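You operate a simulated robot arm through the tools that you are given. There is no shell and no other tool. Be economical: measure what you need, move in short steps, check, and stop when the job is done.

You run a simulated robot arm. Do the job below in one go: nothing can be reset, and whatever is moved stays where it is left.

JOB
Rack the last cup, let the greasy water out and rinse the sink.
Fine: the blue cup from the sink to the flat part of the dish rack; stopper on the counter under the heater; fit the strainer, then run the hot tap a moment and turn it off.

Only the result counts: the job must be done as asked and must still hold three seconds after the hand-in. Knocking over, shifting, dropping, spilling or breaking anything else fails it. Lids that push on must go on centred and level and be pressed home; caps that screw on are set level and turned clockwise until they are tight.

ROBOT AND FRAMES
A 7-joint arm with a three-finger gripper on a trunk, on a base that drives. Base frame: it is fixed to the floor where the robot stands at the start and does not move with it; the origin is under the middle of the robot, x ahead of it, y to its left, z up; the surface under the hand at the start is at about z = 694. Units: mm, degrees, N and s.
With the tool pointing down near the work surface it reaches from about 100 to 820 mm from the robot's upright axis, wherever it stands. Its first joint turns from -166.0 to 166.0 degrees. Places, roughly: cold tap head [800, -500, 1100]; counter under the heater [600, -800, 900]; flat part of the dish rack [600, 500, 900]; hot tap head [800, -300, 1100]. Payload 2.94 kg.
The TCP is the grasp point between the finger pads, 30 mm short of the fingertips. In the tool frame z runs along the fingers and y along their closing line. Largest opening 132 mm; the body of the gripper starts 107 mm behind the TCP.
Orientation is that of the tool frame in the base frame, as a unit quaternion [x, y, z, w]. With the fingers straight down and closing along the base's y, the tool's x points along the base's -x, its y along +y and its z along -z.

CONTROLS
- The arm moves only by the tool arm_command. Its argument "commands" is a list of rows, each a list of 7 numbers: the shift along the tool's x, y, z in units of 40 mm (1.0 is 40 mm), then the turn, a rotation vector about the tool's x, y, z in units of 6 degrees (1.0 is 6 degrees), then the closure, from 0 (fully open) to 1 (shut). In form: [[tx, ty, tz, wx, wy, wz, claw], ...]. A call has 1 to 8 rows; each row shifts and turns the commanded pose from where the row before left it, along the tool's axes as they then stand. A call with a number of a shift or a turn outside -1 to 1 is refused whole. Each row takes 0.2 s and may step no farther than 50 mm and 8.6 degrees from the row before; otherwise, or with a gripper value out of range, the whole call is refused. A pose out of reach is approached as far as the arm can. The call stops where the force on the tool passes 90 N (or 10 N more than at its start, if that is more) or the arm is blocked; 0.2 s more then pass. The fingers move at their own pace and stop on an object; they squeeze with about 29 N. The grip force told is the motor's: it shows also when the fingers shut on nothing. Time passes only in rows, and 0.2 s behind the last, so rows that do not move let the fingers close. It gives the time, the measured TCP pose, the force on the tool (base axes), the opening and the grip force at its end, in the units of the frame above (readings bear some noise), with the torque about the TCP (base axes, N m) and any sound that the robot's microphone picked up.
- Cameras (640 x 400 px; columns grow to the right, rows downward): "scene" is now at [34.8, 162.9, 1911.2]; the picture's right is [-0.40, -0.92, 0.00], its down [-0.76, 0.33, -0.56] and it looks along [0.51, -0.22, -0.83] (base axes); focal length 289 px, centre (320, 200). "wrist" rides on the gripper at [72, 3, -144] in the tool frame; the picture's right is [-0.04, 1.00, 0.00], its down [-0.88, -0.04, -0.48] and it looks along [-0.47, -0.02, 0.88] (tool axes); focal length 256 px, centre (320, 200). There is no depth. A picture from a camera that has moved, and an enlarged one, comes with that camera's place and axes in the base frame and with its lens.
- get_image(camera): a new picture of that camera. No time passes.
- lift_body(by): slides the trunk up (or, below 0, down) by that many mm; the arm and the scene camera ride with it, the base frame stays. It gives what a move gives, with no picture.
- roll_base(legs): drives the robot by 1 to 6 legs, each [ahead, left, turn to the left] in mm, mm and degrees, along the robot's own axes; the way and the turn of a leg run together, so that a leg with both is an arc; at most 1500 mm and 180 degrees a leg. The arm and the cameras ride along, it lands a little off, and it stops where it bumps. It gives what a move gives.
- turn_head(pan, tilt): turns the head with the scene camera to pan (to the left, within 143 degrees either way) and tilt (down, from -29 to 69), counted from straight ahead of the robot. It gives what a move gives.
- close_up(camera, box): a new picture of the part [left, top, right, bottom] of that camera's present view, enlarged. No time passes.
- sign_off(): hands the job in; it is judged then, once.

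Work in short steps. Places have to be worked out from the pictures, the camera data and where the tool is seen: move nearer, look again, correct. Check each grasp and each placing, and mend what went wrong. You have 120 turns and 90 pictures in all, those below and enlarged ones among them. Open the gripper and draw the arm clear of the work before you hand the job in, unless the task says otherwise; then end with one line.

The tools are called after "Emit:" by a JSON object that holds its "method" and its "body". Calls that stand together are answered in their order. arm_command: Moves the arm, as the interface text tells. Its arguments: {"type":"object","properties":{"commands":{"type":"array"}},"required":["commands"]} The other tools are called the same way: lift_body (by) slides the trunk up or down; roll_base (legs) drives the base; turn_head (pan, tilt) turns the head that bears the scene camera; get_image (camera) takes a picture; close_up (camera, box) takes an enlarged picture of a part of a camera's view; sign_off () hands the job in.

At the start:

```text
time: 0.0
position: [494.5, -317.4, 1325.2]
orientation: [0.0, 1.0, 0.0, 0.0]
force: [-0.2, 0.6, -0.2]
ft_torque: [0.0, 0.03, 0.01]
gripper_width: 131.8
finger_force: 0.0
trunk travel left (down, up): [-425.0, 115.0]
robot x, y, heading: [-4.8, 3.0, -0.2]
head pan, tilt: [-23.4, 56.0]
```

scene: 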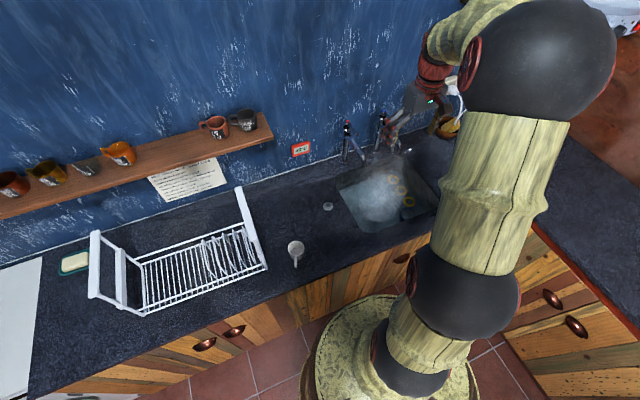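
wrist: 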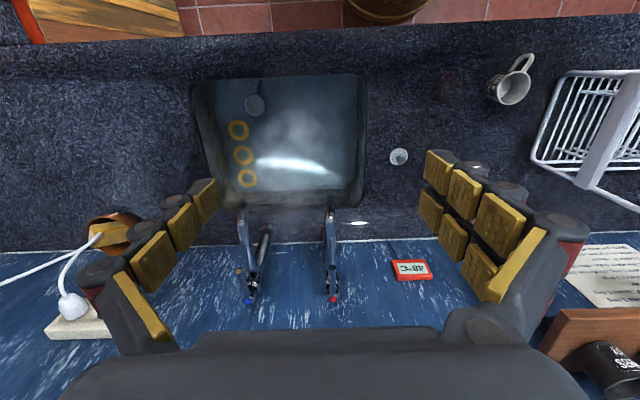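

The wrist view shows the sink with murky water, both taps, a strainer-like part, a mug and the rack. I'll enlarge the details first.

Emit:
{"method": "close_up", "body": {"camera": "wrist", "box": [180, 60, 440, 222]}}

Emit:
{"method": "close_up", "body": {"camera": "wrist", "box": [30, 180, 450, 320]}}

Emit:
{"method": "close_up", "body": {"camera": "scene", "box": [60, 120, 460, 320]}}

```text
2.46 times, centred on (310, 141) of wrist
camera zoom: at [421.5, -314.0, 1468.2], right [0.04, 1.0, 0.0], down [0.88, -0.04, 0.48], along [0.47, -0.02, -0.88], focal length 630 px, centre (345, 345)
```

zoom: 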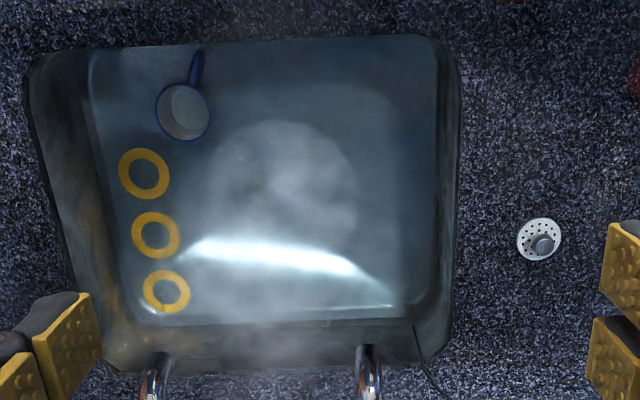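

```text
1.52 times, centred on (240, 250) of wrist
camera zoom: at [421.5, -314.0, 1468.2], right [0.04, 1.0, 0.0], down [0.88, -0.04, 0.48], along [0.47, -0.02, -0.88], focal length 390 px, centre (442, 124)
```

zoom: 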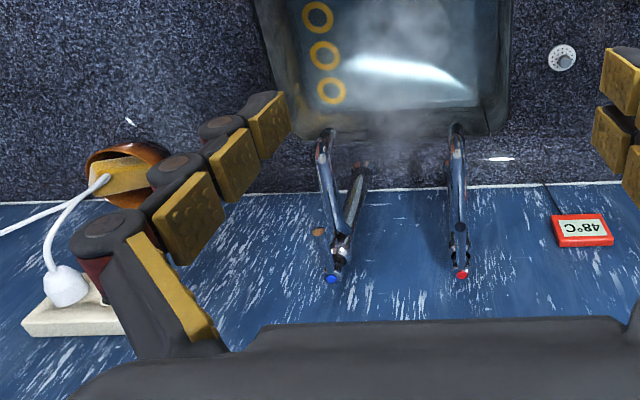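

```text
1.60 times, centred on (260, 220) of scene
camera zoom: at [34.8, 162.9, 1911.2], right [-0.4, -0.92, 0.0], down [-0.76, 0.33, -0.56], along [0.51, -0.22, -0.83], focal length 462 px, centre (416, 168)
```

zoom: 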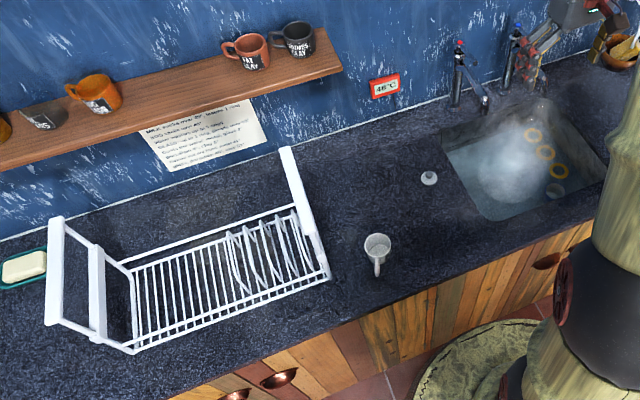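

There's a note on the wall and a thermometer in the sink; I'll read the note and look at the sink through the scene camera.

Emit:
{"method": "close_up", "body": {"camera": "scene", "box": [140, 150, 236, 210]}}

Emit:
{"method": "turn_head", "body": {"pan": -60, "tilt": 40}}

Emit:
{"method": "get_image", "body": {"camera": "scene"}}

```text
6.67 times, centred on (188, 180) of scene
camera zoom: at [34.8, 162.9, 1911.2], right [-0.4, -0.92, 0.0], down [-0.76, 0.33, -0.56], along [0.51, -0.22, -0.83], focal length 1925 px, centre (1200, 333)
```

zoom: 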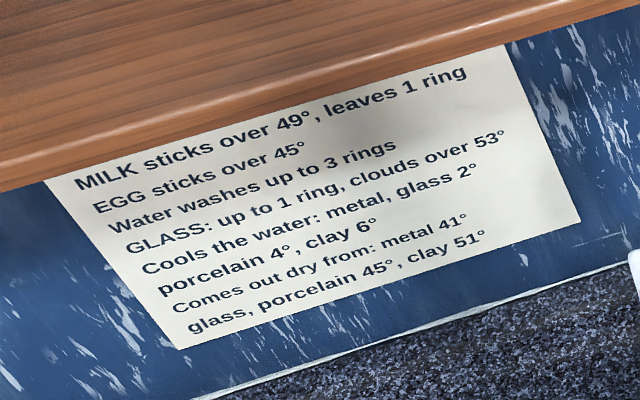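

```text
time: 1.0
position: [494.2, -316.7, 1324.1]
orientation: [0.0, 1.0, 0.0, 0.0]
force: [0.4, 0.2, -0.8]
ft_torque: [0.02, -0.01, -0.01]
gripper_width: 132.2
finger_force: 0.1
trunk travel left (down, up): [-425.0, 115.0]
robot x, y, heading: [-2.1, 0.1, 0.0]
head pan, tilt: [-60.0, 40.0]
```

```text
83 pictures are left
camera scene: at [12.1, 117.6, 1933.0], right [-0.87, -0.5, 0.0], down [-0.32, 0.56, -0.77], along [0.38, -0.66, -0.64], focal length 289 px, centre (320, 200)
```

scene: 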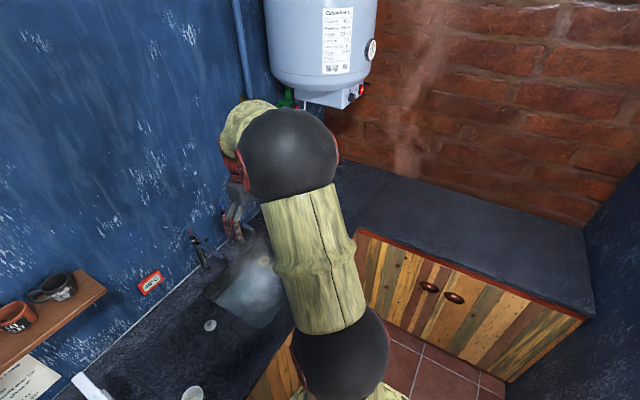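

The note is about washing; the cup just has to come out. I estimate the cup at about (510, -489), with the sink floor at about z 694 and the counter at about 885. I'll move the hand above the cup for a closer look.

Emit:
{"method": "arm_command", "body": {"commands": [[0.2, -0.85, 0.85, 0, 0, 0, 0], [0.2, -0.85, 0.85, 0, 0, 0, 0], [0.2, -0.85, 0.85, 0, 0, 0, 0], [0.2, -0.85, 0.85, 0, 0, 0, 0], [0.2, -0.8, 0.8, 0, 0, 0, 0]]}}

Emit:
{"method": "get_image", "body": {"camera": "wrist"}}

Emit:
{"method": "close_up", "body": {"camera": "scene", "box": [130, 220, 290, 340]}}

Emit:
{"method": "close_up", "body": {"camera": "scene", "box": [300, 0, 400, 120]}}

```text
time: 2.2
position: [453.1, -487.3, 1158.3]
orientation: [0.001, 1.0, 0.0, -0.001]
force: [0.9, -0.3, 0.5]
ft_torque: [0.04, 0.03, 0.0]
gripper_width: 131.6
finger_force: 0.0
trunk travel left (down, up): [-425.0, 115.0]
robot x, y, heading: [-5.1, -2.9, -0.0]
head pan, tilt: [-60.0, 40.0]
```

```text
82 pictures are left
camera wrist: at [380.6, -483.7, 1301.6], right [0.04, 1.0, 0.0], down [0.88, -0.04, 0.48], along [0.48, -0.02, -0.88], focal length 256 px, centre (320, 200)
```

wrist: 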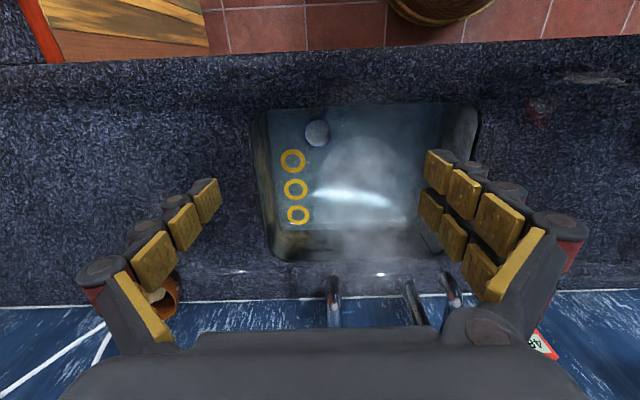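

```text
3.33 times, centred on (210, 280) of scene
camera zoom: at [12.6, 115.5, 1933.2], right [-0.87, -0.5, 0.0], down [-0.32, 0.56, -0.77], along [0.38, -0.66, -0.64], focal length 963 px, centre (687, -67)
```

zoom: 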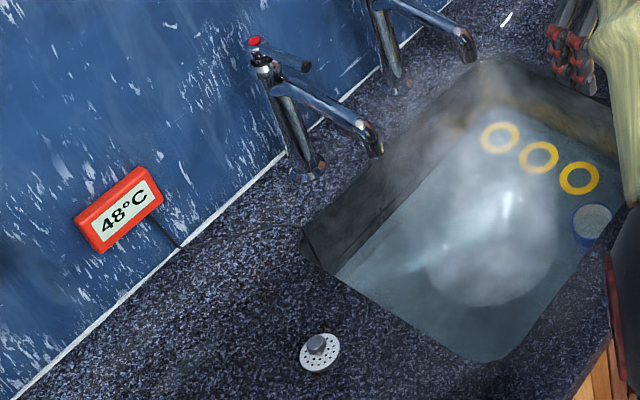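

```text
3.33 times, centred on (350, 60) of scene
camera zoom: at [12.6, 115.5, 1933.2], right [-0.87, -0.5, 0.0], down [-0.32, 0.56, -0.77], along [0.38, -0.66, -0.64], focal length 963 px, centre (220, 667)
```

zoom: 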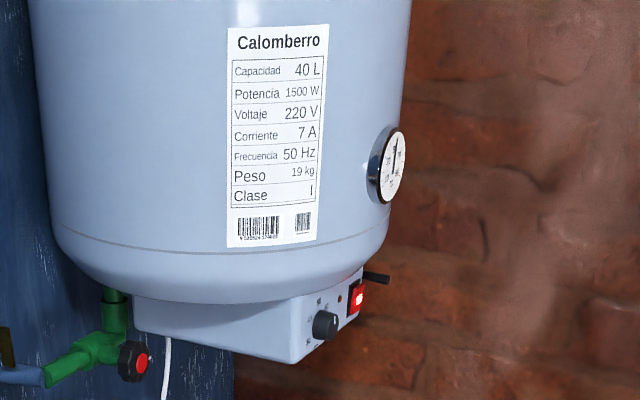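

Triangulating the views puts the cup rim near (514, -491, 750). I'll move over it and go down to about z 930, then look again.

Emit:
{"method": "arm_command", "body": {"commands": [[-0.4, 0, 1, 0, 0, 0, 0], [-0.4, 0, 1, 0, 0, 0, 0], [-0.4, 0, 1, 0, 0, 0, 0], [-0.2, 0, 1, 0, 0, 0, 0], [0, 0, 1, 0, 0, 0, 0]]}}

Emit:
{"method": "get_image", "body": {"camera": "wrist"}}

Emit:
{"method": "get_image", "body": {"camera": "scene"}}

```text
time: 3.4
position: [510.8, -487.6, 957.2]
orientation: [0.0, 1.0, 0.0, 0.0]
force: [0.8, -0.2, 0.1]
ft_torque: [0.05, 0.06, -0.03]
gripper_width: 131.6
finger_force: 0.1
trunk travel left (down, up): [-425.0, 115.0]
robot x, y, heading: [-2.8, 2.0, 0.2]
head pan, tilt: [-60.0, 40.0]
```

```text
79 pictures are left
camera wrist: at [438.3, -484.2, 1101.6], right [0.04, 1.0, 0.0], down [0.88, -0.04, 0.48], along [0.48, -0.02, -0.88], focal length 256 px, centre (320, 200)
```

wrist: 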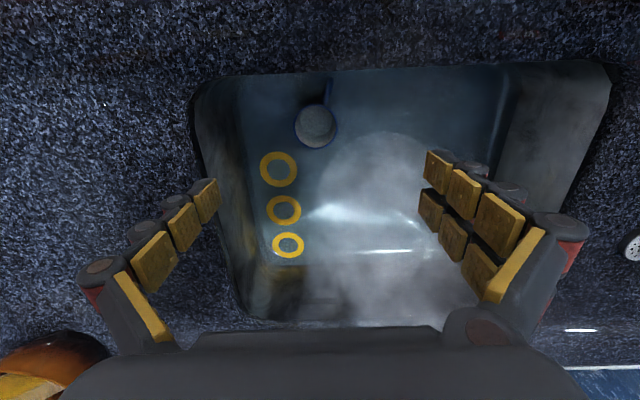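

```text
78 pictures are left
camera scene: at [12.7, 116.6, 1933.1], right [-0.87, -0.5, 0.0], down [-0.32, 0.56, -0.77], along [0.38, -0.66, -0.64], focal length 289 px, centre (320, 200)
```

scene: 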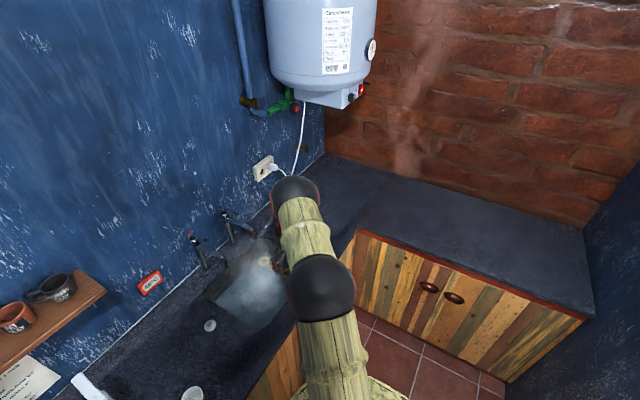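

The cup is centred near (516, -492) with a diameter of about 58 mm, and the handle points toward the robot. I'll descend to about z 800 and check the fingers straddle it.

Emit:
{"method": "arm_command", "body": {"commands": [[-0.13, -0.1, 1, 0, 0, 0, 0], [0, 0, 1, 0, 0, 0, 0], [0, 0, 1, 0, 0, 0, 0], [0, 0, 0.9, 0, 0, 0, 0]]}}

Emit:
{"method": "get_image", "body": {"camera": "wrist"}}

```text
time: 4.4
position: [516.3, -490.6, 801.3]
orientation: [0.0, 1.0, -0.001, 0.0]
force: [0.7, -0.3, -0.3]
ft_torque: [0.07, 0.08, -0.05]
gripper_width: 131.7
finger_force: 0.1
trunk travel left (down, up): [-425.0, 115.0]
robot x, y, heading: [-2.4, -0.2, 0.3]
head pan, tilt: [-60.0, 40.0]
```

```text
77 pictures are left
camera wrist: at [442.7, -488.0, 945.7], right [0.04, 1.0, 0.0], down [0.88, -0.04, 0.48], along [0.48, -0.02, -0.88], focal length 256 px, centre (320, 200)
```

wrist: 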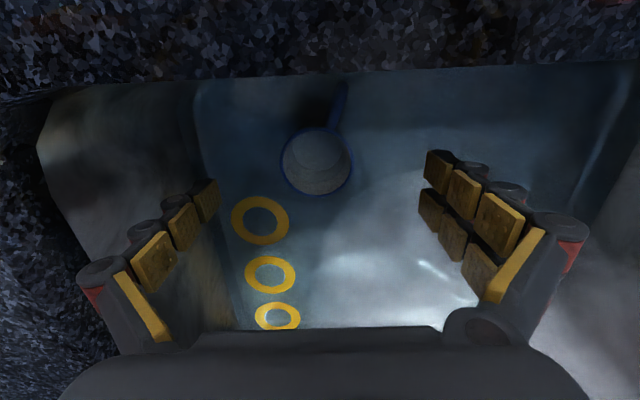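

A refined fix puts the rim centre near (521, -495, ~733) at about 65 mm across, so it is a low cup on the floor at about 694. I'll shift over it and descend to TCP z of about 732.

Emit:
{"method": "arm_command", "body": {"commands": [[-0.12, -0.1, 0.5, 0, 0, 0, 0.2], [0, 0, 0.5, 0, 0, 0, 0.2], [0, 0, 0.4, 0, 0, 0, 0.2], [0, 0, 0.3, 0, 0, 0, 0.2]]}}

Emit:
{"method": "get_image", "body": {"camera": "wrist"}}

```text
time: 5.4
position: [521.0, -495.4, 733.4]
orientation: [-0.001, 1.0, 0.0, 0.0]
force: [0.0, -0.2, -0.6]
ft_torque: [0.07, 0.03, 0.0]
gripper_width: 105.8
finger_force: 0.0
trunk travel left (down, up): [-425.0, 115.0]
robot x, y, heading: [-3.0, -2.8, 0.0]
head pan, tilt: [-60.0, 40.0]
```

```text
76 pictures are left
camera wrist: at [448.1, -491.0, 876.6], right [0.04, 1.0, 0.0], down [0.88, -0.04, 0.48], along [0.48, -0.02, -0.88], focal length 256 px, centre (320, 200)
```

wrist: 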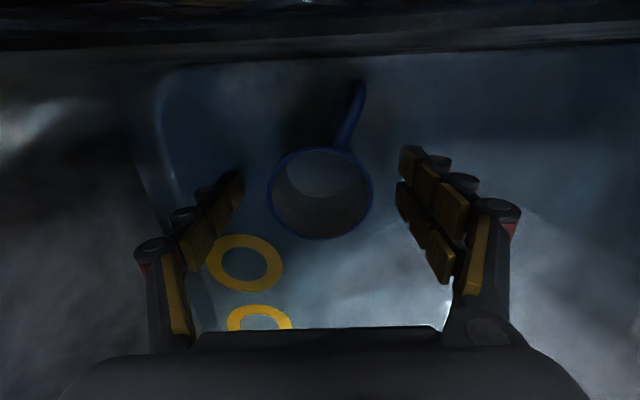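

The cup is centred between the fingers with its rim at about z 737. I'll go 5 mm lower and close.

Emit:
{"method": "arm_command", "body": {"commands": [[0, 0, 0.12, 0, 0, 0, 0.2], [0, 0, 0, 0, 0, 0, 1], [0, 0, 0, 0, 0, 0, 1], [0, 0, 0, 0, 0, 0, 1], [0, 0, 0, 0, 0, 0, 1]]}}

```text
time: 6.6
position: [521.2, -493.3, 731.3]
orientation: [0.001, 1.0, -0.001, 0.001]
force: [-3.5, -1.6, 41.6]
ft_torque: [0.5, 2.73, 0.41]
gripper_width: 58.3
finger_force: 20.5
trunk travel left (down, up): [-425.0, 115.0]
robot x, y, heading: [-0.6, 1.6, -0.0]
head pan, tilt: [-60.0, 40.0]
```

The fingers hold at 58 mm but there is an upward force, so the tips may be touching the floor. I'll lift a little and re-check.

Emit:
{"method": "arm_command", "body": {"commands": [[0, 0, -0.3, 0, 0, 0, 1], [0, 0, -0.5, 0, 0, 0, 1], [0, 0, -0.5, 0, 0, 0, 1], [0, 0, 0, 0, 0, 0, 1]]}}

Emit:
{"method": "get_image", "body": {"camera": "wrist"}}

```text
time: 7.6
position: [520.0, -493.2, 778.6]
orientation: [0.0, 1.0, 0.001, -0.002]
force: [-0.4, -0.1, -2.1]
ft_torque: [-0.01, -0.02, 0.0]
gripper_width: 58.2
finger_force: 28.9
trunk travel left (down, up): [-425.0, 115.0]
robot x, y, heading: [0.9, -1.0, 0.3]
head pan, tilt: [-60.0, 40.0]
```

```text
75 pictures are left
camera wrist: at [447.5, -490.1, 922.3], right [0.04, 1.0, 0.0], down [0.88, -0.04, 0.47], along [0.47, -0.02, -0.88], focal length 256 px, centre (320, 200)
```

wrist: 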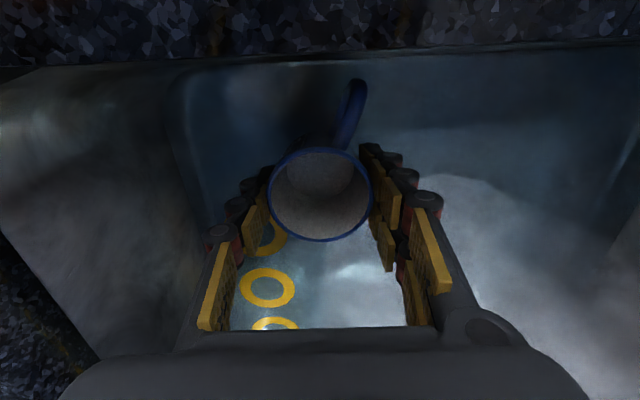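

The cup is held upright (grip 29 N). I'll lift it well clear, to about z 1100, and point the head at the rack.

Emit:
{"method": "arm_command", "body": {"commands": [[0, 0, -1, 0, 0, 0, 1], [0, 0, -1, 0, 0, 0, 1], [0, 0, -1, 0, 0, 0, 1], [0, 0, -1, 0, 0, 0, 1], [0, 0, -1, 0, 0, 0, 1], [0, 0, -1, 0, 0, 0, 1], [0, 0, -1, 0, 0, 0, 1], [0, 0, -1, 0, 0, 0, 1]]}}

Emit:
{"method": "turn_head", "body": {"pan": 15, "tilt": 52}}

Emit:
{"method": "get_image", "body": {"camera": "scene"}}

Emit:
{"method": "get_image", "body": {"camera": "wrist"}}

```text
time: 9.4
position: [517.9, -492.5, 1099.2]
orientation: [0.0, 1.0, 0.001, -0.002]
force: [-0.2, 0.3, -1.0]
ft_torque: [-0.05, -0.07, -0.02]
gripper_width: 58.3
finger_force: 29.0
trunk travel left (down, up): [-425.0, 115.0]
robot x, y, heading: [1.8, -2.3, -0.1]
head pan, tilt: [-60.0, 40.0]
```

```text
time: 10.9
position: [519.5, -494.2, 1098.2]
orientation: [0.001, 1.0, 0.0, 0.001]
force: [-0.1, 0.3, -1.9]
ft_torque: [0.0, -0.02, -0.02]
gripper_width: 57.9
finger_force: 28.3
trunk travel left (down, up): [-425.0, 115.0]
robot x, y, heading: [2.0, 2.5, 0.3]
head pan, tilt: [15.0, 52.0]
```

```text
74 pictures are left
camera scene: at [42.2, 210.3, 1916.3], right [0.26, -0.97, 0.0], down [-0.76, -0.2, -0.62], along [0.59, 0.16, -0.79], focal length 289 px, centre (320, 200)
```

scene: 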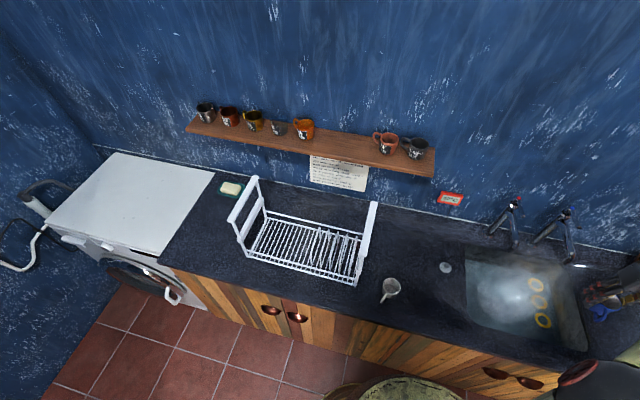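

```text
73 pictures are left
camera wrist: at [446.2, -491.2, 1242.1], right [0.04, 1.0, 0.0], down [0.88, -0.04, 0.48], along [0.47, -0.02, -0.88], focal length 256 px, centre (320, 200)
```

wrist: 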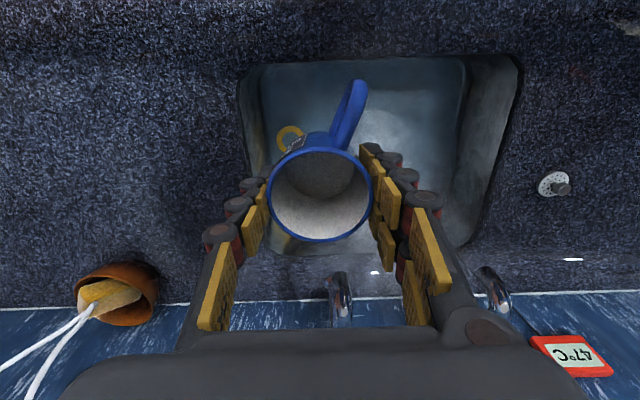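

The cup came out empty and upright. I'll enlarge the rack to find its flat part.

Emit:
{"method": "close_up", "body": {"camera": "scene", "box": [216, 165, 416, 305]}}

Emit:
{"method": "close_up", "body": {"camera": "wrist", "box": [240, 70, 400, 250]}}

```text
2.86 times, centred on (316, 235) of scene
camera zoom: at [42.2, 210.3, 1916.3], right [0.26, -0.97, 0.0], down [-0.76, -0.2, -0.62], along [0.59, 0.16, -0.79], focal length 825 px, centre (331, 100)
```

zoom: 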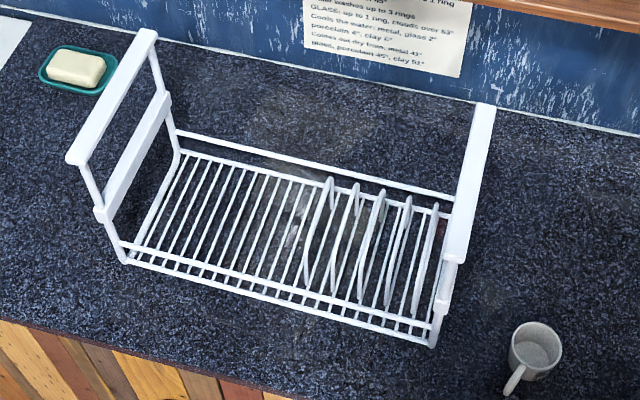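

```text
2.22 times, centred on (320, 160) of wrist
camera zoom: at [446.2, -491.2, 1242.1], right [0.04, 1.0, 0.0], down [0.88, -0.04, 0.48], along [0.47, -0.02, -0.88], focal length 569 px, centre (320, 289)
```

zoom: 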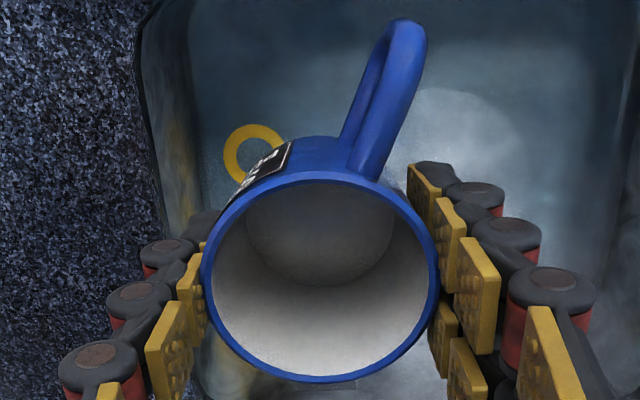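

The flat part spans roughly x 465–645, y 390–610, with its centre near (555, 500). I'll carry the cup across at z ~1100 in a straight sweep.

Emit:
{"method": "arm_command", "body": {"commands": [[0, 1, 0, 0, 0, 0, 1], [0, 1, 0, 0, 0, 0, 1], [0, 1, 0, 0, 0, 0, 1], [0, 1, 0, 0, 0, 0, 1], [0, 1, 0, 0, 0, 0, 1], [0, 1, 0, 0, 0, 0, 1], [0, 1, 0, 0, 0, 0, 1], [0, 1, 0, 0, 0, 0, 1]]}}

Emit:
{"method": "arm_command", "body": {"commands": [[0, 1, 0, 0, 0, 0, 1], [0, 1, 0, 0, 0, 0, 1], [0, 1, 0, 0, 0, 0, 1], [0, 1, 0, 0, 0, 0, 1], [0, 1, 0, 0, 0, 0, 1], [0, 1, 0, 0, 0, 0, 1], [0, 1, 0, 0, 0, 0, 1], [0, 1, 0, 0, 0, 0, 1]]}}

Emit:
{"method": "arm_command", "body": {"commands": [[0, 1, 0, 0, 0, 0, 1], [0, 1, 0, 0, 0, 0, 1], [0, 1, 0, 0, 0, 0, 1], [0, 1, 0, 0, 0, 0, 1], [0, 1, 0, 0, 0, 0, 1], [0, 1, 0, 0, 0, 0, 1], [0, 1, 0, 0, 0, 0, 1], [-0.4, 0.6, 0, 0, 0, 0, 1]]}}

Emit:
{"method": "get_image", "body": {"camera": "wrist"}}

Emit:
{"method": "get_image", "body": {"camera": "scene"}}

```text
time: 12.7
position: [521.4, -171.4, 1100.1]
orientation: [0.0, 1.0, 0.0, 0.0]
force: [0.9, 0.8, -1.0]
ft_torque: [-0.04, -0.04, -0.01]
gripper_width: 58.2
finger_force: 28.8
trunk travel left (down, up): [-425.0, 115.0]
robot x, y, heading: [6.7, 2.1, -0.1]
head pan, tilt: [15.0, 52.0]
```

```text
time: 14.5
position: [519.3, 149.5, 1099.1]
orientation: [0.0, 1.0, -0.001, -0.001]
force: [0.1, -8.2, -3.5]
ft_torque: [0.31, -0.02, -0.03]
gripper_width: 58.1
finger_force: 28.8
trunk travel left (down, up): [-425.0, 115.0]
robot x, y, heading: [-3.2, -0.5, -0.1]
head pan, tilt: [15.0, 52.0]
```

```text
time: 16.3
position: [536.4, 452.2, 1099.9]
orientation: [0.0, 1.0, 0.0, 0.0]
force: [2.1, -5.9, -4.2]
ft_torque: [0.14, 0.14, -0.22]
gripper_width: 58.1
finger_force: 29.0
trunk travel left (down, up): [-425.0, 115.0]
robot x, y, heading: [-2.2, 1.5, 0.1]
head pan, tilt: [15.0, 52.0]
```

```text
70 pictures are left
camera wrist: at [463.7, 455.4, 1243.2], right [0.04, 1.0, 0.0], down [0.88, -0.04, 0.47], along [0.47, -0.02, -0.88], focal length 256 px, centre (320, 200)
```

wrist: 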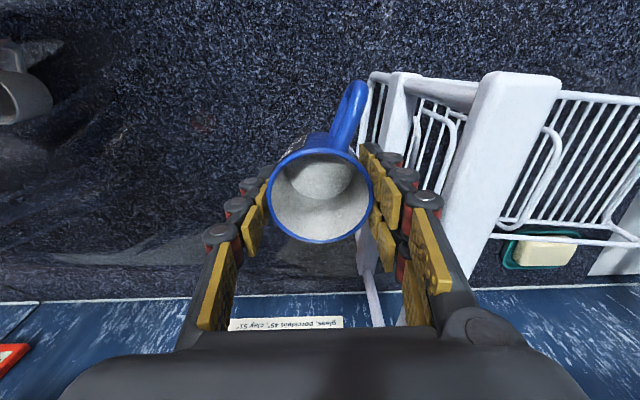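

```text
69 pictures are left
camera scene: at [43.5, 211.3, 1916.1], right [0.26, -0.97, 0.0], down [-0.76, -0.2, -0.61], along [0.59, 0.16, -0.79], focal length 289 px, centre (320, 200)
```

scene: 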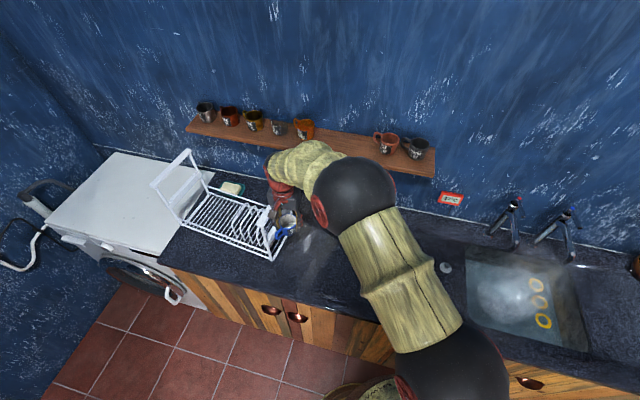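

The rack's tall end frame got caught by the gripper and the rack slid toward +y; my sweep was too low. I'll back off, rise, and look so I can measure the displacement and put the rack back.

Emit:
{"method": "arm_command", "body": {"commands": [[0, -0.6, 0, 0, 0, 0, 1], [0, -0.8, 0, 0, 0, 0, 1], [0, -1, 0, 0, 0, 0, 1], [0, 0, -1, 0, 0, 0, 1], [0, 0, -1, 0, 0, 0, 1], [0, 0, -1, 0, 0, 0, 1], [0, 0, -1, 0, 0, 0, 1]]}}

Emit:
{"method": "close_up", "body": {"camera": "scene", "box": [130, 125, 330, 285]}}

Emit:
{"method": "get_image", "body": {"camera": "wrist"}}

```text
time: 17.9
position: [535.8, 355.0, 1257.3]
orientation: [0.0, 1.0, 0.0, -0.001]
force: [0.6, 0.0, -1.2]
ft_torque: [0.05, -0.05, 0.0]
gripper_width: 58.0
finger_force: 28.8
trunk travel left (down, up): [-425.0, 115.0]
robot x, y, heading: [1.2, -0.6, 0.1]
head pan, tilt: [15.0, 52.0]
```

```text
2.50 times, centred on (230, 205) of scene
camera zoom: at [41.6, 210.5, 1916.3], right [0.26, -0.97, 0.0], down [-0.76, -0.2, -0.62], along [0.59, 0.16, -0.79], focal length 722 px, centre (545, 188)
```

zoom: 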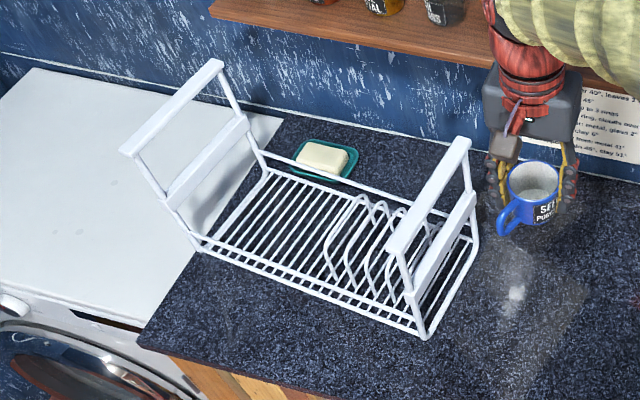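

```text
67 pictures are left
camera wrist: at [462.7, 357.6, 1402.2], right [0.04, 1.0, 0.0], down [0.88, -0.04, 0.47], along [0.47, -0.02, -0.88], focal length 256 px, centre (320, 200)
```

wrist: 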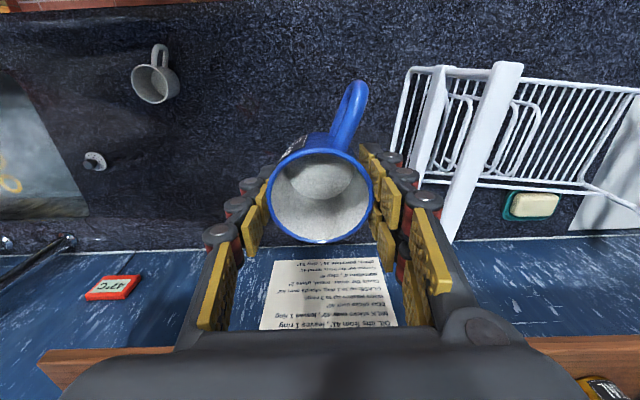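

The rack slid about +330 mm in y and rotated about 7° (front right corner now ≈(478, 523), was ≈(465, 195)). I'll set the cup on clear counter at about (640, 50), drag the rack back by its end bar, and rack the cup after that.

Emit:
{"method": "arm_command", "body": {"commands": [[-0.325, -0.95, 0.2, 0, 0, 0, 1], [-0.325, -0.95, 0.2, 0, 0, 0, 1], [-0.325, -0.95, 0.2, 0, 0, 0, 1], [-0.325, -0.95, 0.2, 0, 0, 0, 1], [-0.325, -0.95, 0.2, 0, 0, 0, 1], [-0.325, -0.95, 0.2, 0, 0, 0, 1], [-0.325, -0.95, 0.2, 0, 0, 0, 1], [-0.325, -0.95, 0.2, 0, 0, 0, 1]]}}

Emit:
{"method": "arm_command", "body": {"commands": [[0, 0, 1, 0, 0, 0, 1], [0, 0, 1, 0, 0, 0, 1], [0, 0, 1, 0, 0, 0, 1], [0, 0, 1, 0, 0, 0, 1]]}}

Emit:
{"method": "get_image", "body": {"camera": "wrist"}}

```text
time: 19.7
position: [640.1, 49.5, 1196.1]
orientation: [0.0, 1.0, 0.0, 0.0]
force: [0.7, -0.2, -1.6]
ft_torque: [0.01, 0.0, 0.06]
gripper_width: 58.3
finger_force: 28.6
trunk travel left (down, up): [-425.0, 115.0]
robot x, y, heading: [2.5, 1.6, 0.0]
head pan, tilt: [15.0, 52.0]
```

```text
time: 20.7
position: [639.5, 52.7, 1037.3]
orientation: [0.0, 1.0, 0.0, 0.001]
force: [0.0, -0.9, -1.6]
ft_torque: [-0.02, 0.03, 0.0]
gripper_width: 58.3
finger_force: 29.2
trunk travel left (down, up): [-425.0, 115.0]
robot x, y, heading: [-1.2, -2.2, 0.0]
head pan, tilt: [15.0, 52.0]
```

```text
66 pictures are left
camera wrist: at [566.4, 56.6, 1181.2], right [0.04, 1.0, 0.0], down [0.88, -0.04, 0.48], along [0.48, -0.02, -0.88], focal length 256 px, centre (320, 200)
```

wrist: 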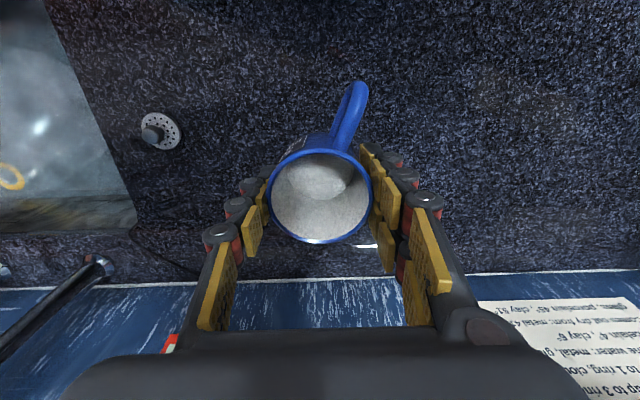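

The area below is clear. I'll lower to near contact, then touch down slowly.

Emit:
{"method": "arm_command", "body": {"commands": [[0, 0, 1, 0, 0, 0, 1], [0, 0, 1, 0, 0, 0, 1], [0, 0, 0.5, 0, 0, 0, 1], [0, 0, 0.1, 0, 0, 0, 1], [0, 0, 0, 0, 0, 0, 1]]}}

```text
time: 21.9
position: [639.3, 50.6, 932.5]
orientation: [0.0, 1.0, 0.0, 0.0]
force: [-0.5, 0.5, -1.9]
ft_torque: [0.01, 0.02, -0.02]
gripper_width: 58.2
finger_force: 29.0
trunk travel left (down, up): [-425.0, 115.0]
robot x, y, heading: [-1.3, 4.3, -0.0]
head pan, tilt: [15.0, 52.0]
```

No contact yet at z 932, so I'm stepping down in 3 mm moves.

Emit:
{"method": "arm_command", "body": {"commands": [[0, 0, 0.08, 0, 0, 0, 1], [0, 0, 0.08, 0, 0, 0, 1], [0, 0, 0, 0, 0, 0, 1]]}}

Emit:
{"method": "arm_command", "body": {"commands": [[0, 0, 0.06, 0, 0, 0, 1], [0, 0, 0.06, 0, 0, 0, 1], [0, 0, 0, 0, 0, 0, 1]]}}

```text
time: 22.7
position: [640.3, 49.4, 926.3]
orientation: [0.0, 1.0, 0.0, -0.001]
force: [-0.5, -0.2, -0.8]
ft_torque: [0.01, 0.01, 0.0]
gripper_width: 58.3
finger_force: 29.0
trunk travel left (down, up): [-425.0, 115.0]
robot x, y, heading: [2.7, 3.3, -0.1]
head pan, tilt: [15.0, 52.0]
```

```text
time: 23.5
position: [641.0, 50.2, 920.5]
orientation: [0.0, 1.0, 0.0, -0.001]
force: [0.4, 0.3, -1.7]
ft_torque: [-0.01, 0.01, 0.04]
gripper_width: 58.4
finger_force: 29.0
trunk travel left (down, up): [-425.0, 115.0]
robot x, y, heading: [-2.6, -0.9, -0.2]
head pan, tilt: [15.0, 52.0]
```

Still free at 920; continuing in small steps until the force rises.

Emit:
{"method": "arm_command", "body": {"commands": [[0, 0, 0.06, 0, 0, 0, 1], [0, 0, 0.06, 0, 0, 0, 1], [0, 0, 0, 0, 0, 0, 1]]}}

Emit:
{"method": "arm_command", "body": {"commands": [[0, 0, 0.06, 0, 0, 0, 1], [0, 0, 0, 0, 0, 0, 1]]}}

```text
time: 24.3
position: [639.7, 50.3, 915.1]
orientation: [0.0, 1.0, 0.0, 0.0]
force: [0.0, 0.4, -1.4]
ft_torque: [0.0, 0.02, 0.0]
gripper_width: 57.9
finger_force: 28.8
trunk travel left (down, up): [-425.0, 115.0]
robot x, y, heading: [-0.1, 0.2, 0.2]
head pan, tilt: [15.0, 52.0]
```

```text
time: 24.9
position: [640.2, 49.8, 914.1]
orientation: [0.001, 1.0, 0.0, 0.0]
force: [-0.7, 0.1, -1.9]
ft_torque: [0.0, -0.02, 0.0]
gripper_width: 58.3
finger_force: 29.1
trunk travel left (down, up): [-425.0, 115.0]
robot x, y, heading: [0.7, 0.4, 0.1]
head pan, tilt: [15.0, 52.0]
```

Still no contact at about 913; I'll continue down and stop on a force rise.

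Emit:
{"method": "arm_command", "body": {"commands": [[0, 0, 0.08, 0, 0, 0, 1], [0, 0, 0.08, 0, 0, 0, 1], [0, 0, 0, 0, 0, 0, 1]]}}

Emit:
{"method": "close_up", "body": {"camera": "scene", "box": [320, 180, 480, 300]}}

```text
time: 25.7
position: [641.0, 51.6, 906.5]
orientation: [0.0, 1.0, 0.0, 0.001]
force: [-1.6, 0.1, 3.0]
ft_torque: [-0.11, 0.07, -0.03]
gripper_width: 58.3
finger_force: 29.0
trunk travel left (down, up): [-425.0, 115.0]
robot x, y, heading: [1.6, -1.6, 0.2]
head pan, tilt: [15.0, 52.0]
```

```text
3.33 times, centred on (400, 240) of scene
camera zoom: at [41.8, 210.9, 1916.3], right [0.26, -0.97, 0.0], down [-0.76, -0.2, -0.62], along [0.59, 0.16, -0.79], focal length 963 px, centre (53, 67)
```

zoom: 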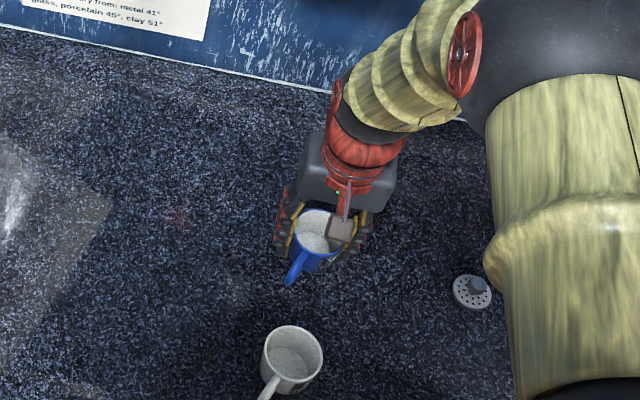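

The cup touches at z ≈ 906, so the counter is at about 875. I'll open partway and rise straight up.

Emit:
{"method": "arm_command", "body": {"commands": [[0, 0, 0, 0, 0, 0, 0.3], [0, 0, 0, 0, 0, 0, 0.3], [0, 0, -0.5, 0, 0, 0, 0.3], [0, 0, -1, 0, 0, 0, 0.3], [0, 0, -1, 0, 0, 0, 0.3], [0, 0, -1, 0, 0, 0, 0.3], [0, 0, -1, 0, 0, 0, 0.3], [0, 0, -1, 0, 0, 0, 0.3]]}}

Emit:
{"method": "get_image", "body": {"camera": "wrist"}}

```text
time: 27.5
position: [639.3, 53.2, 1125.7]
orientation: [0.0, 1.0, 0.0, -0.001]
force: [-0.2, -0.1, -0.9]
ft_torque: [-0.01, -0.06, 0.01]
gripper_width: 92.4
finger_force: 0.1
trunk travel left (down, up): [-425.0, 115.0]
robot x, y, heading: [2.0, -1.6, -0.1]
head pan, tilt: [15.0, 52.0]
```

```text
64 pictures are left
camera wrist: at [565.9, 56.1, 1269.3], right [0.04, 1.0, 0.0], down [0.88, -0.04, 0.47], along [0.47, -0.02, -0.88], focal length 256 px, centre (320, 200)
```

wrist: 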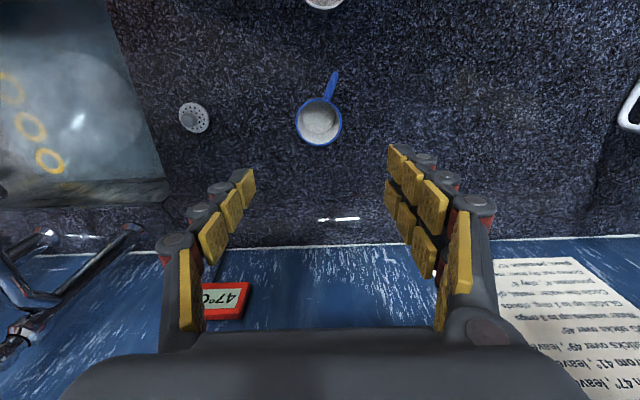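

The cup stands upright on the counter. Now to the rack: its right top bar now runs about (478, 534)→(680, 514) at z ≈ 1130, and before it ran (463, 190)→(663, 186). I'll go up and over toward it, and yaw the hand to match.

Emit:
{"method": "arm_command", "body": {"commands": [[0.1, 0.8, -0.9, 0, 0, 0, 0.3], [0.1, 0.9, -0.7, 0, 0, 0, 0.3], [0.1, 1, -0.7, 0, 0, 0, 0.3], [0.1, 1, -0.5, 0, 0, 0, 0.3], [0.1, 1, 0, 0, 0, 0, 0.3], [0.1, 1, 0, 0, 0, 0, 0.3], [0.1, 1, 0, 0, 0, 0, 0.3], [0.1, 1, 0, 0, 0, 0, 0.3]]}}

Emit:
{"method": "arm_command", "body": {"commands": [[0.1, 1, 0, 0, 0, 0, 0.3], [0.1, 1, 0, 0, 0, 0, 0.3], [0.1, 1, 0, 0, 0, 0, 0.3], [0.3, 1, 0, 0, 0, 0, 0.3], [0.5, 0.05, 0, 0, 0, 0.95, 0.3]]}}

Emit:
{"method": "get_image", "body": {"camera": "wrist"}}

Emit:
{"method": "get_image", "body": {"camera": "scene"}}

```text
time: 29.3
position: [611.2, 359.8, 1238.1]
orientation: [0.0, 1.0, 0.0, 0.0]
force: [0.5, 0.0, -0.3]
ft_torque: [-0.02, 0.0, -0.01]
gripper_width: 92.2
finger_force: 0.0
trunk travel left (down, up): [-425.0, 115.0]
robot x, y, heading: [0.6, -1.8, 0.3]
head pan, tilt: [15.0, 52.0]
```

```text
time: 30.5
position: [566.1, 521.7, 1240.0]
orientation: [0.05, 0.999, 0.0, 0.0]
force: [-0.3, 0.1, 0.0]
ft_torque: [0.02, -0.03, 0.03]
gripper_width: 92.3
finger_force: 0.0
trunk travel left (down, up): [-425.0, 115.0]
robot x, y, heading: [2.5, -1.3, 0.0]
head pan, tilt: [15.0, 52.0]
```

```text
63 pictures are left
camera wrist: at [493.5, 532.1, 1384.1], right [0.14, 0.99, 0.0], down [0.87, -0.13, 0.48], along [0.47, -0.07, -0.88], focal length 256 px, centre (320, 200)
```

wrist: 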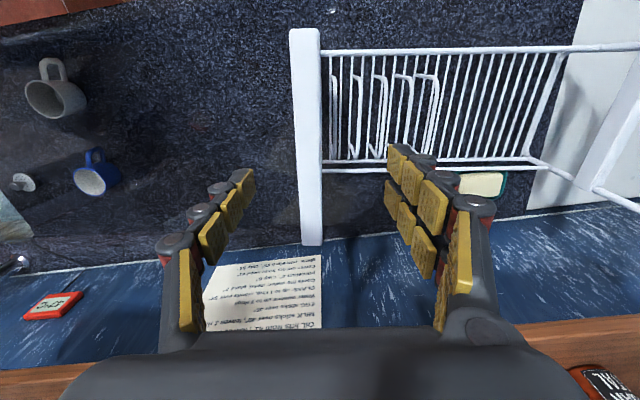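

```text
62 pictures are left
camera scene: at [41.0, 210.5, 1916.3], right [0.26, -0.97, 0.0], down [-0.76, -0.2, -0.62], along [0.59, 0.16, -0.79], focal length 289 px, centre (320, 200)
```

scene: 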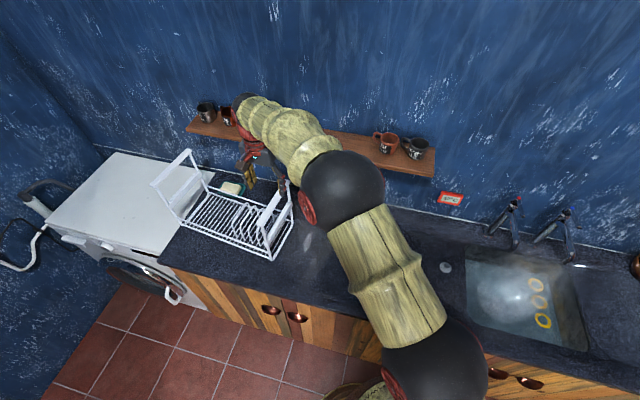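

The bar is about 11 mm off the hand's centre and parallel to it. I'll shift, descend around it in two stages, then close.

Emit:
{"method": "arm_command", "body": {"commands": [[-0.25, -0.28, 0.5, 0, 0, 0, 0.3], [0, 0, 0.7, 0, 0, 0, 0.3], [0, 0, 0.7, 0, 0, 0, 0.3], [0, 0, 0.4, 0, 0, 0, 0.3]]}}

Emit:
{"method": "get_image", "body": {"camera": "wrist"}}

```text
time: 31.5
position: [574.5, 510.1, 1146.7]
orientation: [0.05, 0.999, 0.001, 0.0]
force: [0.6, -0.1, -0.6]
ft_torque: [-0.02, 0.02, -0.01]
gripper_width: 92.5
finger_force: 0.1
trunk travel left (down, up): [-425.0, 115.0]
robot x, y, heading: [-0.8, 1.5, -0.1]
head pan, tilt: [15.0, 52.0]
```

```text
61 pictures are left
camera wrist: at [502.2, 520.4, 1290.5], right [0.14, 0.99, 0.0], down [0.87, -0.13, 0.48], along [0.47, -0.07, -0.88], focal length 256 px, centre (320, 200)
```

wrist: 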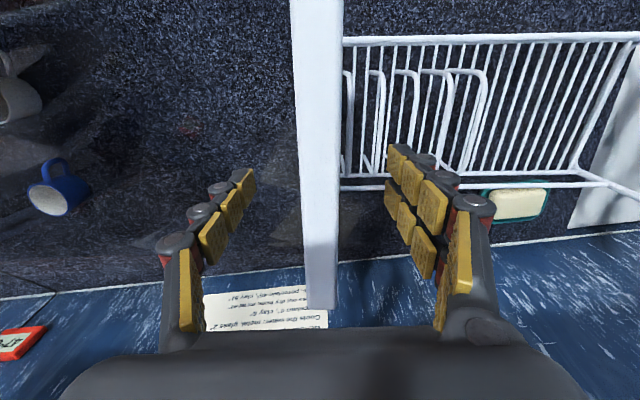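

The bar is centred and its top seems to be at about z 1150, so the fingertips already straddle it. I'll go 10 mm lower and close on it.

Emit:
{"method": "arm_command", "body": {"commands": [[0, 0, 0.25, 0, 0, 0, 0.3], [0, 0, 0, 0, 0, 0, 0.8], [0, 0, 0, 0, 0, 0, 0.9], [0, 0, 0, 0, 0, 0, 1], [0, 0, 0, 0, 0, 0, 1]]}}

```text
time: 32.7
position: [574.7, 509.3, 1136.7]
orientation: [0.05, 0.999, -0.001, 0.0]
force: [-0.6, -0.5, 0.0]
ft_torque: [0.0, 0.01, -0.02]
gripper_width: 27.6
finger_force: 1.9
trunk travel left (down, up): [-425.0, 115.0]
robot x, y, heading: [-3.4, 0.5, -0.2]
head pan, tilt: [15.0, 52.0]
```

Emit:
{"method": "arm_command", "body": {"commands": [[0, 0, 0, 0, 0, 0, 1], [0, 0, 0, 0, 0, 0, 1]]}}

Emit:
{"method": "get_image", "body": {"camera": "wrist"}}

```text
time: 33.3
position: [573.6, 510.1, 1137.8]
orientation: [0.049, 0.999, 0.0, 0.0]
force: [0.6, 2.6, -0.5]
ft_torque: [-0.32, -0.07, -0.61]
gripper_width: 22.9
finger_force: 29.0
trunk travel left (down, up): [-425.0, 115.0]
robot x, y, heading: [2.1, 2.0, 0.0]
head pan, tilt: [15.0, 52.0]
```

```text
60 pictures are left
camera wrist: at [502.4, 520.8, 1280.8], right [0.14, 0.99, 0.0], down [0.87, -0.13, 0.48], along [0.47, -0.07, -0.88], focal length 256 px, centre (320, 200)
```

wrist: 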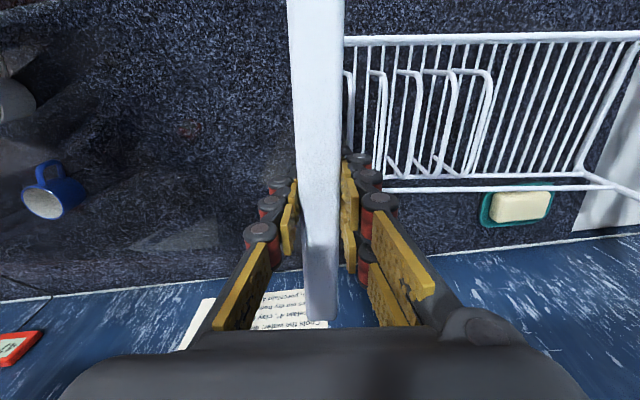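

I have a firm hold on the bar (23 mm, 29 N). I'll drag the rack back toward −y in gentle 25 mm steps, un-yawing gradually.

Emit:
{"method": "arm_command", "body": {"commands": [[-0.02, -0.4, 0, 0, 0, -0.05, 1], [-0.02, -0.6, 0, 0, 0, -0.07, 1], [-0.01, -0.6, 0, 0, 0, -0.07, 1], [0, -0.6, 0, 0, 0, -0.07, 1], [0, -0.6, 0, 0, 0, -0.07, 1], [0, -0.4, 0, 0, 0, -0.07, 1]]}}

Emit:
{"method": "close_up", "body": {"camera": "scene", "box": [130, 125, 430, 305]}}

```text
time: 34.7
position: [566.1, 382.1, 1136.5]
orientation: [0.029, 1.0, 0.0, 0.0]
force: [0.5, 8.8, 1.2]
ft_torque: [-0.08, 0.1, -0.13]
gripper_width: 22.9
finger_force: 28.9
trunk travel left (down, up): [-425.0, 115.0]
robot x, y, heading: [-1.0, -0.2, 0.2]
head pan, tilt: [15.0, 52.0]
```

```text
2.13 times, centred on (280, 215) of scene
camera zoom: at [42.2, 212.3, 1916.0], right [0.26, -0.97, 0.0], down [-0.76, -0.2, -0.62], along [0.59, 0.16, -0.79], focal length 616 px, centre (405, 168)
```

zoom: 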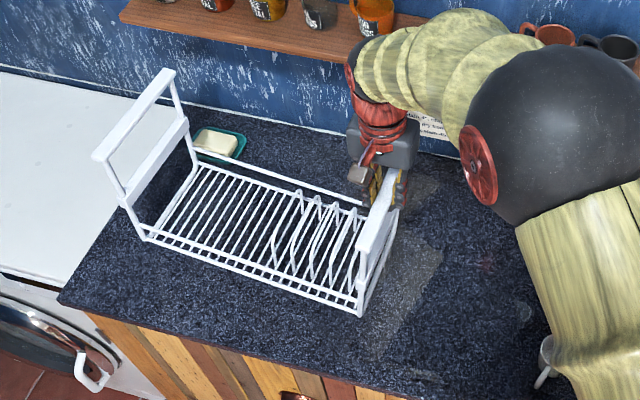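

The rack follows nicely, the soap dish is unmoved, and the rack's original footprint shows as a lighter patch on the counter. Continuing the drag.

Emit:
{"method": "arm_command", "body": {"commands": [[0.0, -0.5, 0, 0, 0, -0.07, 1], [0.02, -0.6, 0, 0, 0, -0.07, 1], [0.02, -0.6, 0, 0, 0, -0.07, 1], [0.02, -0.6, 0, 0, 0, -0.07, 1], [0.03, -0.6, 0, 0, 0, -0.07, 1], [0.03, -0.6, 0, 0, 0, -0.07, 1], [0.02, -0.4, 0, 0, 0, 0, 1]]}}

Emit:
{"method": "close_up", "body": {"camera": "scene", "box": [216, 165, 416, 305]}}

```text
time: 36.3
position: [553.4, 226.5, 1137.4]
orientation: [0.007, 1.0, 0.0, 0.001]
force: [0.1, 7.7, 1.9]
ft_torque: [0.25, 0.0, -0.25]
gripper_width: 22.5
finger_force: 28.8
trunk travel left (down, up): [-425.0, 115.0]
robot x, y, heading: [-2.1, -0.8, -0.2]
head pan, tilt: [15.0, 52.0]
```

```text
2.86 times, centred on (316, 235) of scene
camera zoom: at [42.2, 212.0, 1916.2], right [0.26, -0.97, 0.0], down [-0.76, -0.2, -0.62], along [0.59, 0.16, -0.79], focal length 825 px, centre (331, 100)
```

zoom: 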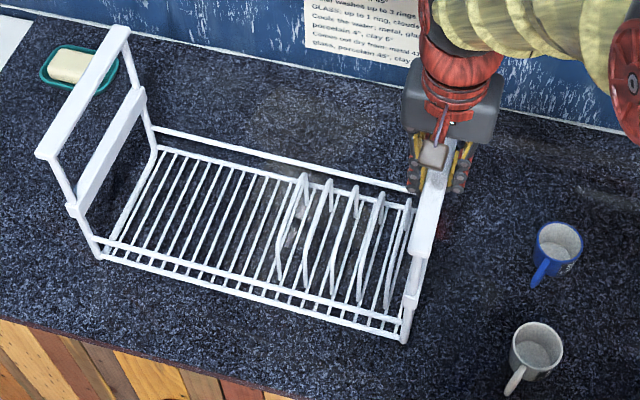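

All rack corners need about +26 px right and 5 px down to match the original picture, which is a pure −y move of about 35 mm. Doing that.

Emit:
{"method": "arm_command", "body": {"commands": [[0, -0.3, 0, 0, 0, 0, 1], [0, -0.35, 0, 0, 0, 0, 1], [0, -0.23, 0, 0, 0, 0, 1], [0, 0, 0, 0, 0, 0, 1]]}}

Emit:
{"method": "close_up", "body": {"camera": "scene", "box": [216, 165, 416, 305]}}

```text
time: 37.3
position: [552.9, 189.1, 1137.6]
orientation: [0.007, 1.0, -0.001, -0.001]
force: [-1.0, 0.2, -5.5]
ft_torque: [-0.5, -0.14, 0.04]
gripper_width: 22.3
finger_force: 28.9
trunk travel left (down, up): [-425.0, 115.0]
robot x, y, heading: [-0.5, -0.2, 0.1]
head pan, tilt: [15.0, 52.0]
```

```text
2.86 times, centred on (316, 235) of scene
camera zoom: at [42.6, 211.2, 1916.1], right [0.26, -0.97, 0.0], down [-0.76, -0.2, -0.62], along [0.59, 0.16, -0.79], focal length 825 px, centre (331, 100)
```

zoom: 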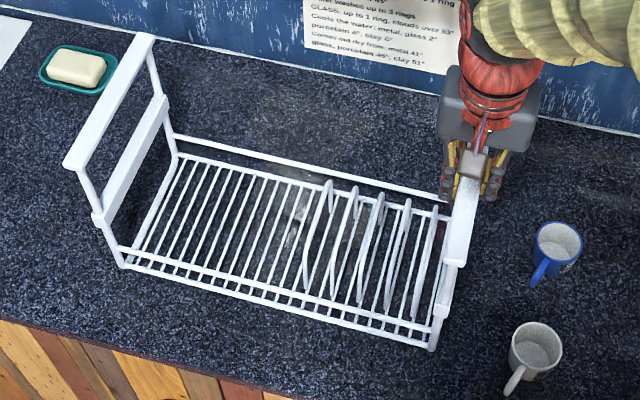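

The rack matches its original place within a few mm; a +4 mm nudge in x should perfect it. Then I'll release and rise.

Emit:
{"method": "arm_command", "body": {"commands": [[-0.12, 0, 0, 0, 0, 0, 1], [0, 0, 0, 0, 0, 0, 1], [0, 0, 0, 0, 0, 0, 0.5], [0, 0, 0, 0, 0, 0, 0.4], [0, 0, 0, 0, 0, 0, 0.3], [0, 0, -0.5, 0, 0, 0, 0.3], [0, 0, -1, 0, 0, 0, 0.3], [0, 0, -1, 0, 0, 0, 0.3]]}}

Emit:
{"method": "close_up", "body": {"camera": "scene", "box": [216, 165, 416, 305]}}

```text
time: 39.1
position: [557.8, 189.7, 1236.6]
orientation: [0.008, 1.0, 0.0, 0.0]
force: [0.6, 0.5, 0.5]
ft_torque: [0.02, -0.04, 0.01]
gripper_width: 92.6
finger_force: 0.0
trunk travel left (down, up): [-425.0, 115.0]
robot x, y, heading: [1.9, 2.4, 0.1]
head pan, tilt: [15.0, 52.0]
```

```text
2.86 times, centred on (316, 235) of scene
camera zoom: at [41.4, 210.7, 1916.3], right [0.26, -0.97, 0.0], down [-0.76, -0.2, -0.62], along [0.59, 0.16, -0.79], focal length 825 px, centre (331, 100)
```

zoom: 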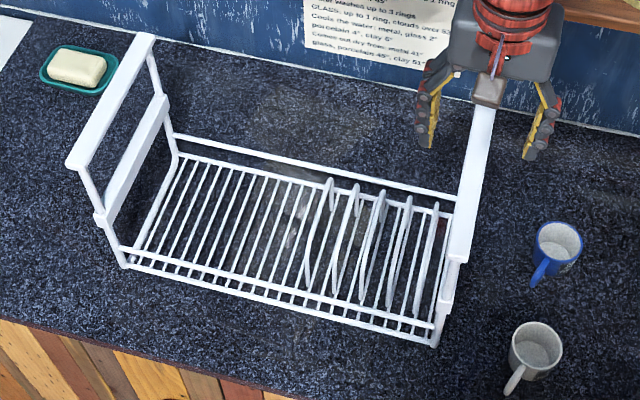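

The rack is back in its original place. Now I'll return to the cup at (640, 51), straight above it first, and down to z 1000.

Emit:
{"method": "arm_command", "body": {"commands": [[-0.5, -0.85, 0, 0, 0, -0.15, 0.3], [-0.5, -0.85, 0, 0, 0, 0, 0.3], [-0.5, -0.85, 0, 0, 0, 0, 0.3], [-0.55, -0.9, 0, 0, 0, 0, 0.3], [0, 0, 1, 0, 0, 0, 0.3], [0, 0, 1, 0, 0, 0, 0.3], [0, 0, 1, 0, 0, 0, 0.3], [0, 0, 1, 0, 0, 0, 0.3]]}}

Emit:
{"method": "get_image", "body": {"camera": "wrist"}}

```text
time: 40.9
position: [640.1, 51.3, 1077.5]
orientation: [-0.001, 1.0, 0.001, 0.0]
force: [-0.3, 0.4, 0.3]
ft_torque: [0.0, 0.05, 0.01]
gripper_width: 92.4
finger_force: 0.1
trunk travel left (down, up): [-425.0, 115.0]
robot x, y, heading: [1.5, -0.2, -0.1]
head pan, tilt: [15.0, 52.0]
```

```text
55 pictures are left
camera wrist: at [567.3, 54.4, 1220.7], right [0.04, 1.0, 0.0], down [0.88, -0.04, 0.48], along [0.48, -0.02, -0.88], focal length 256 px, centre (320, 200)
```

wrist: 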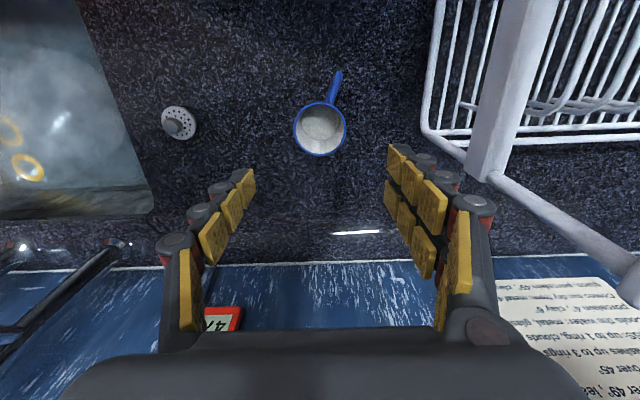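

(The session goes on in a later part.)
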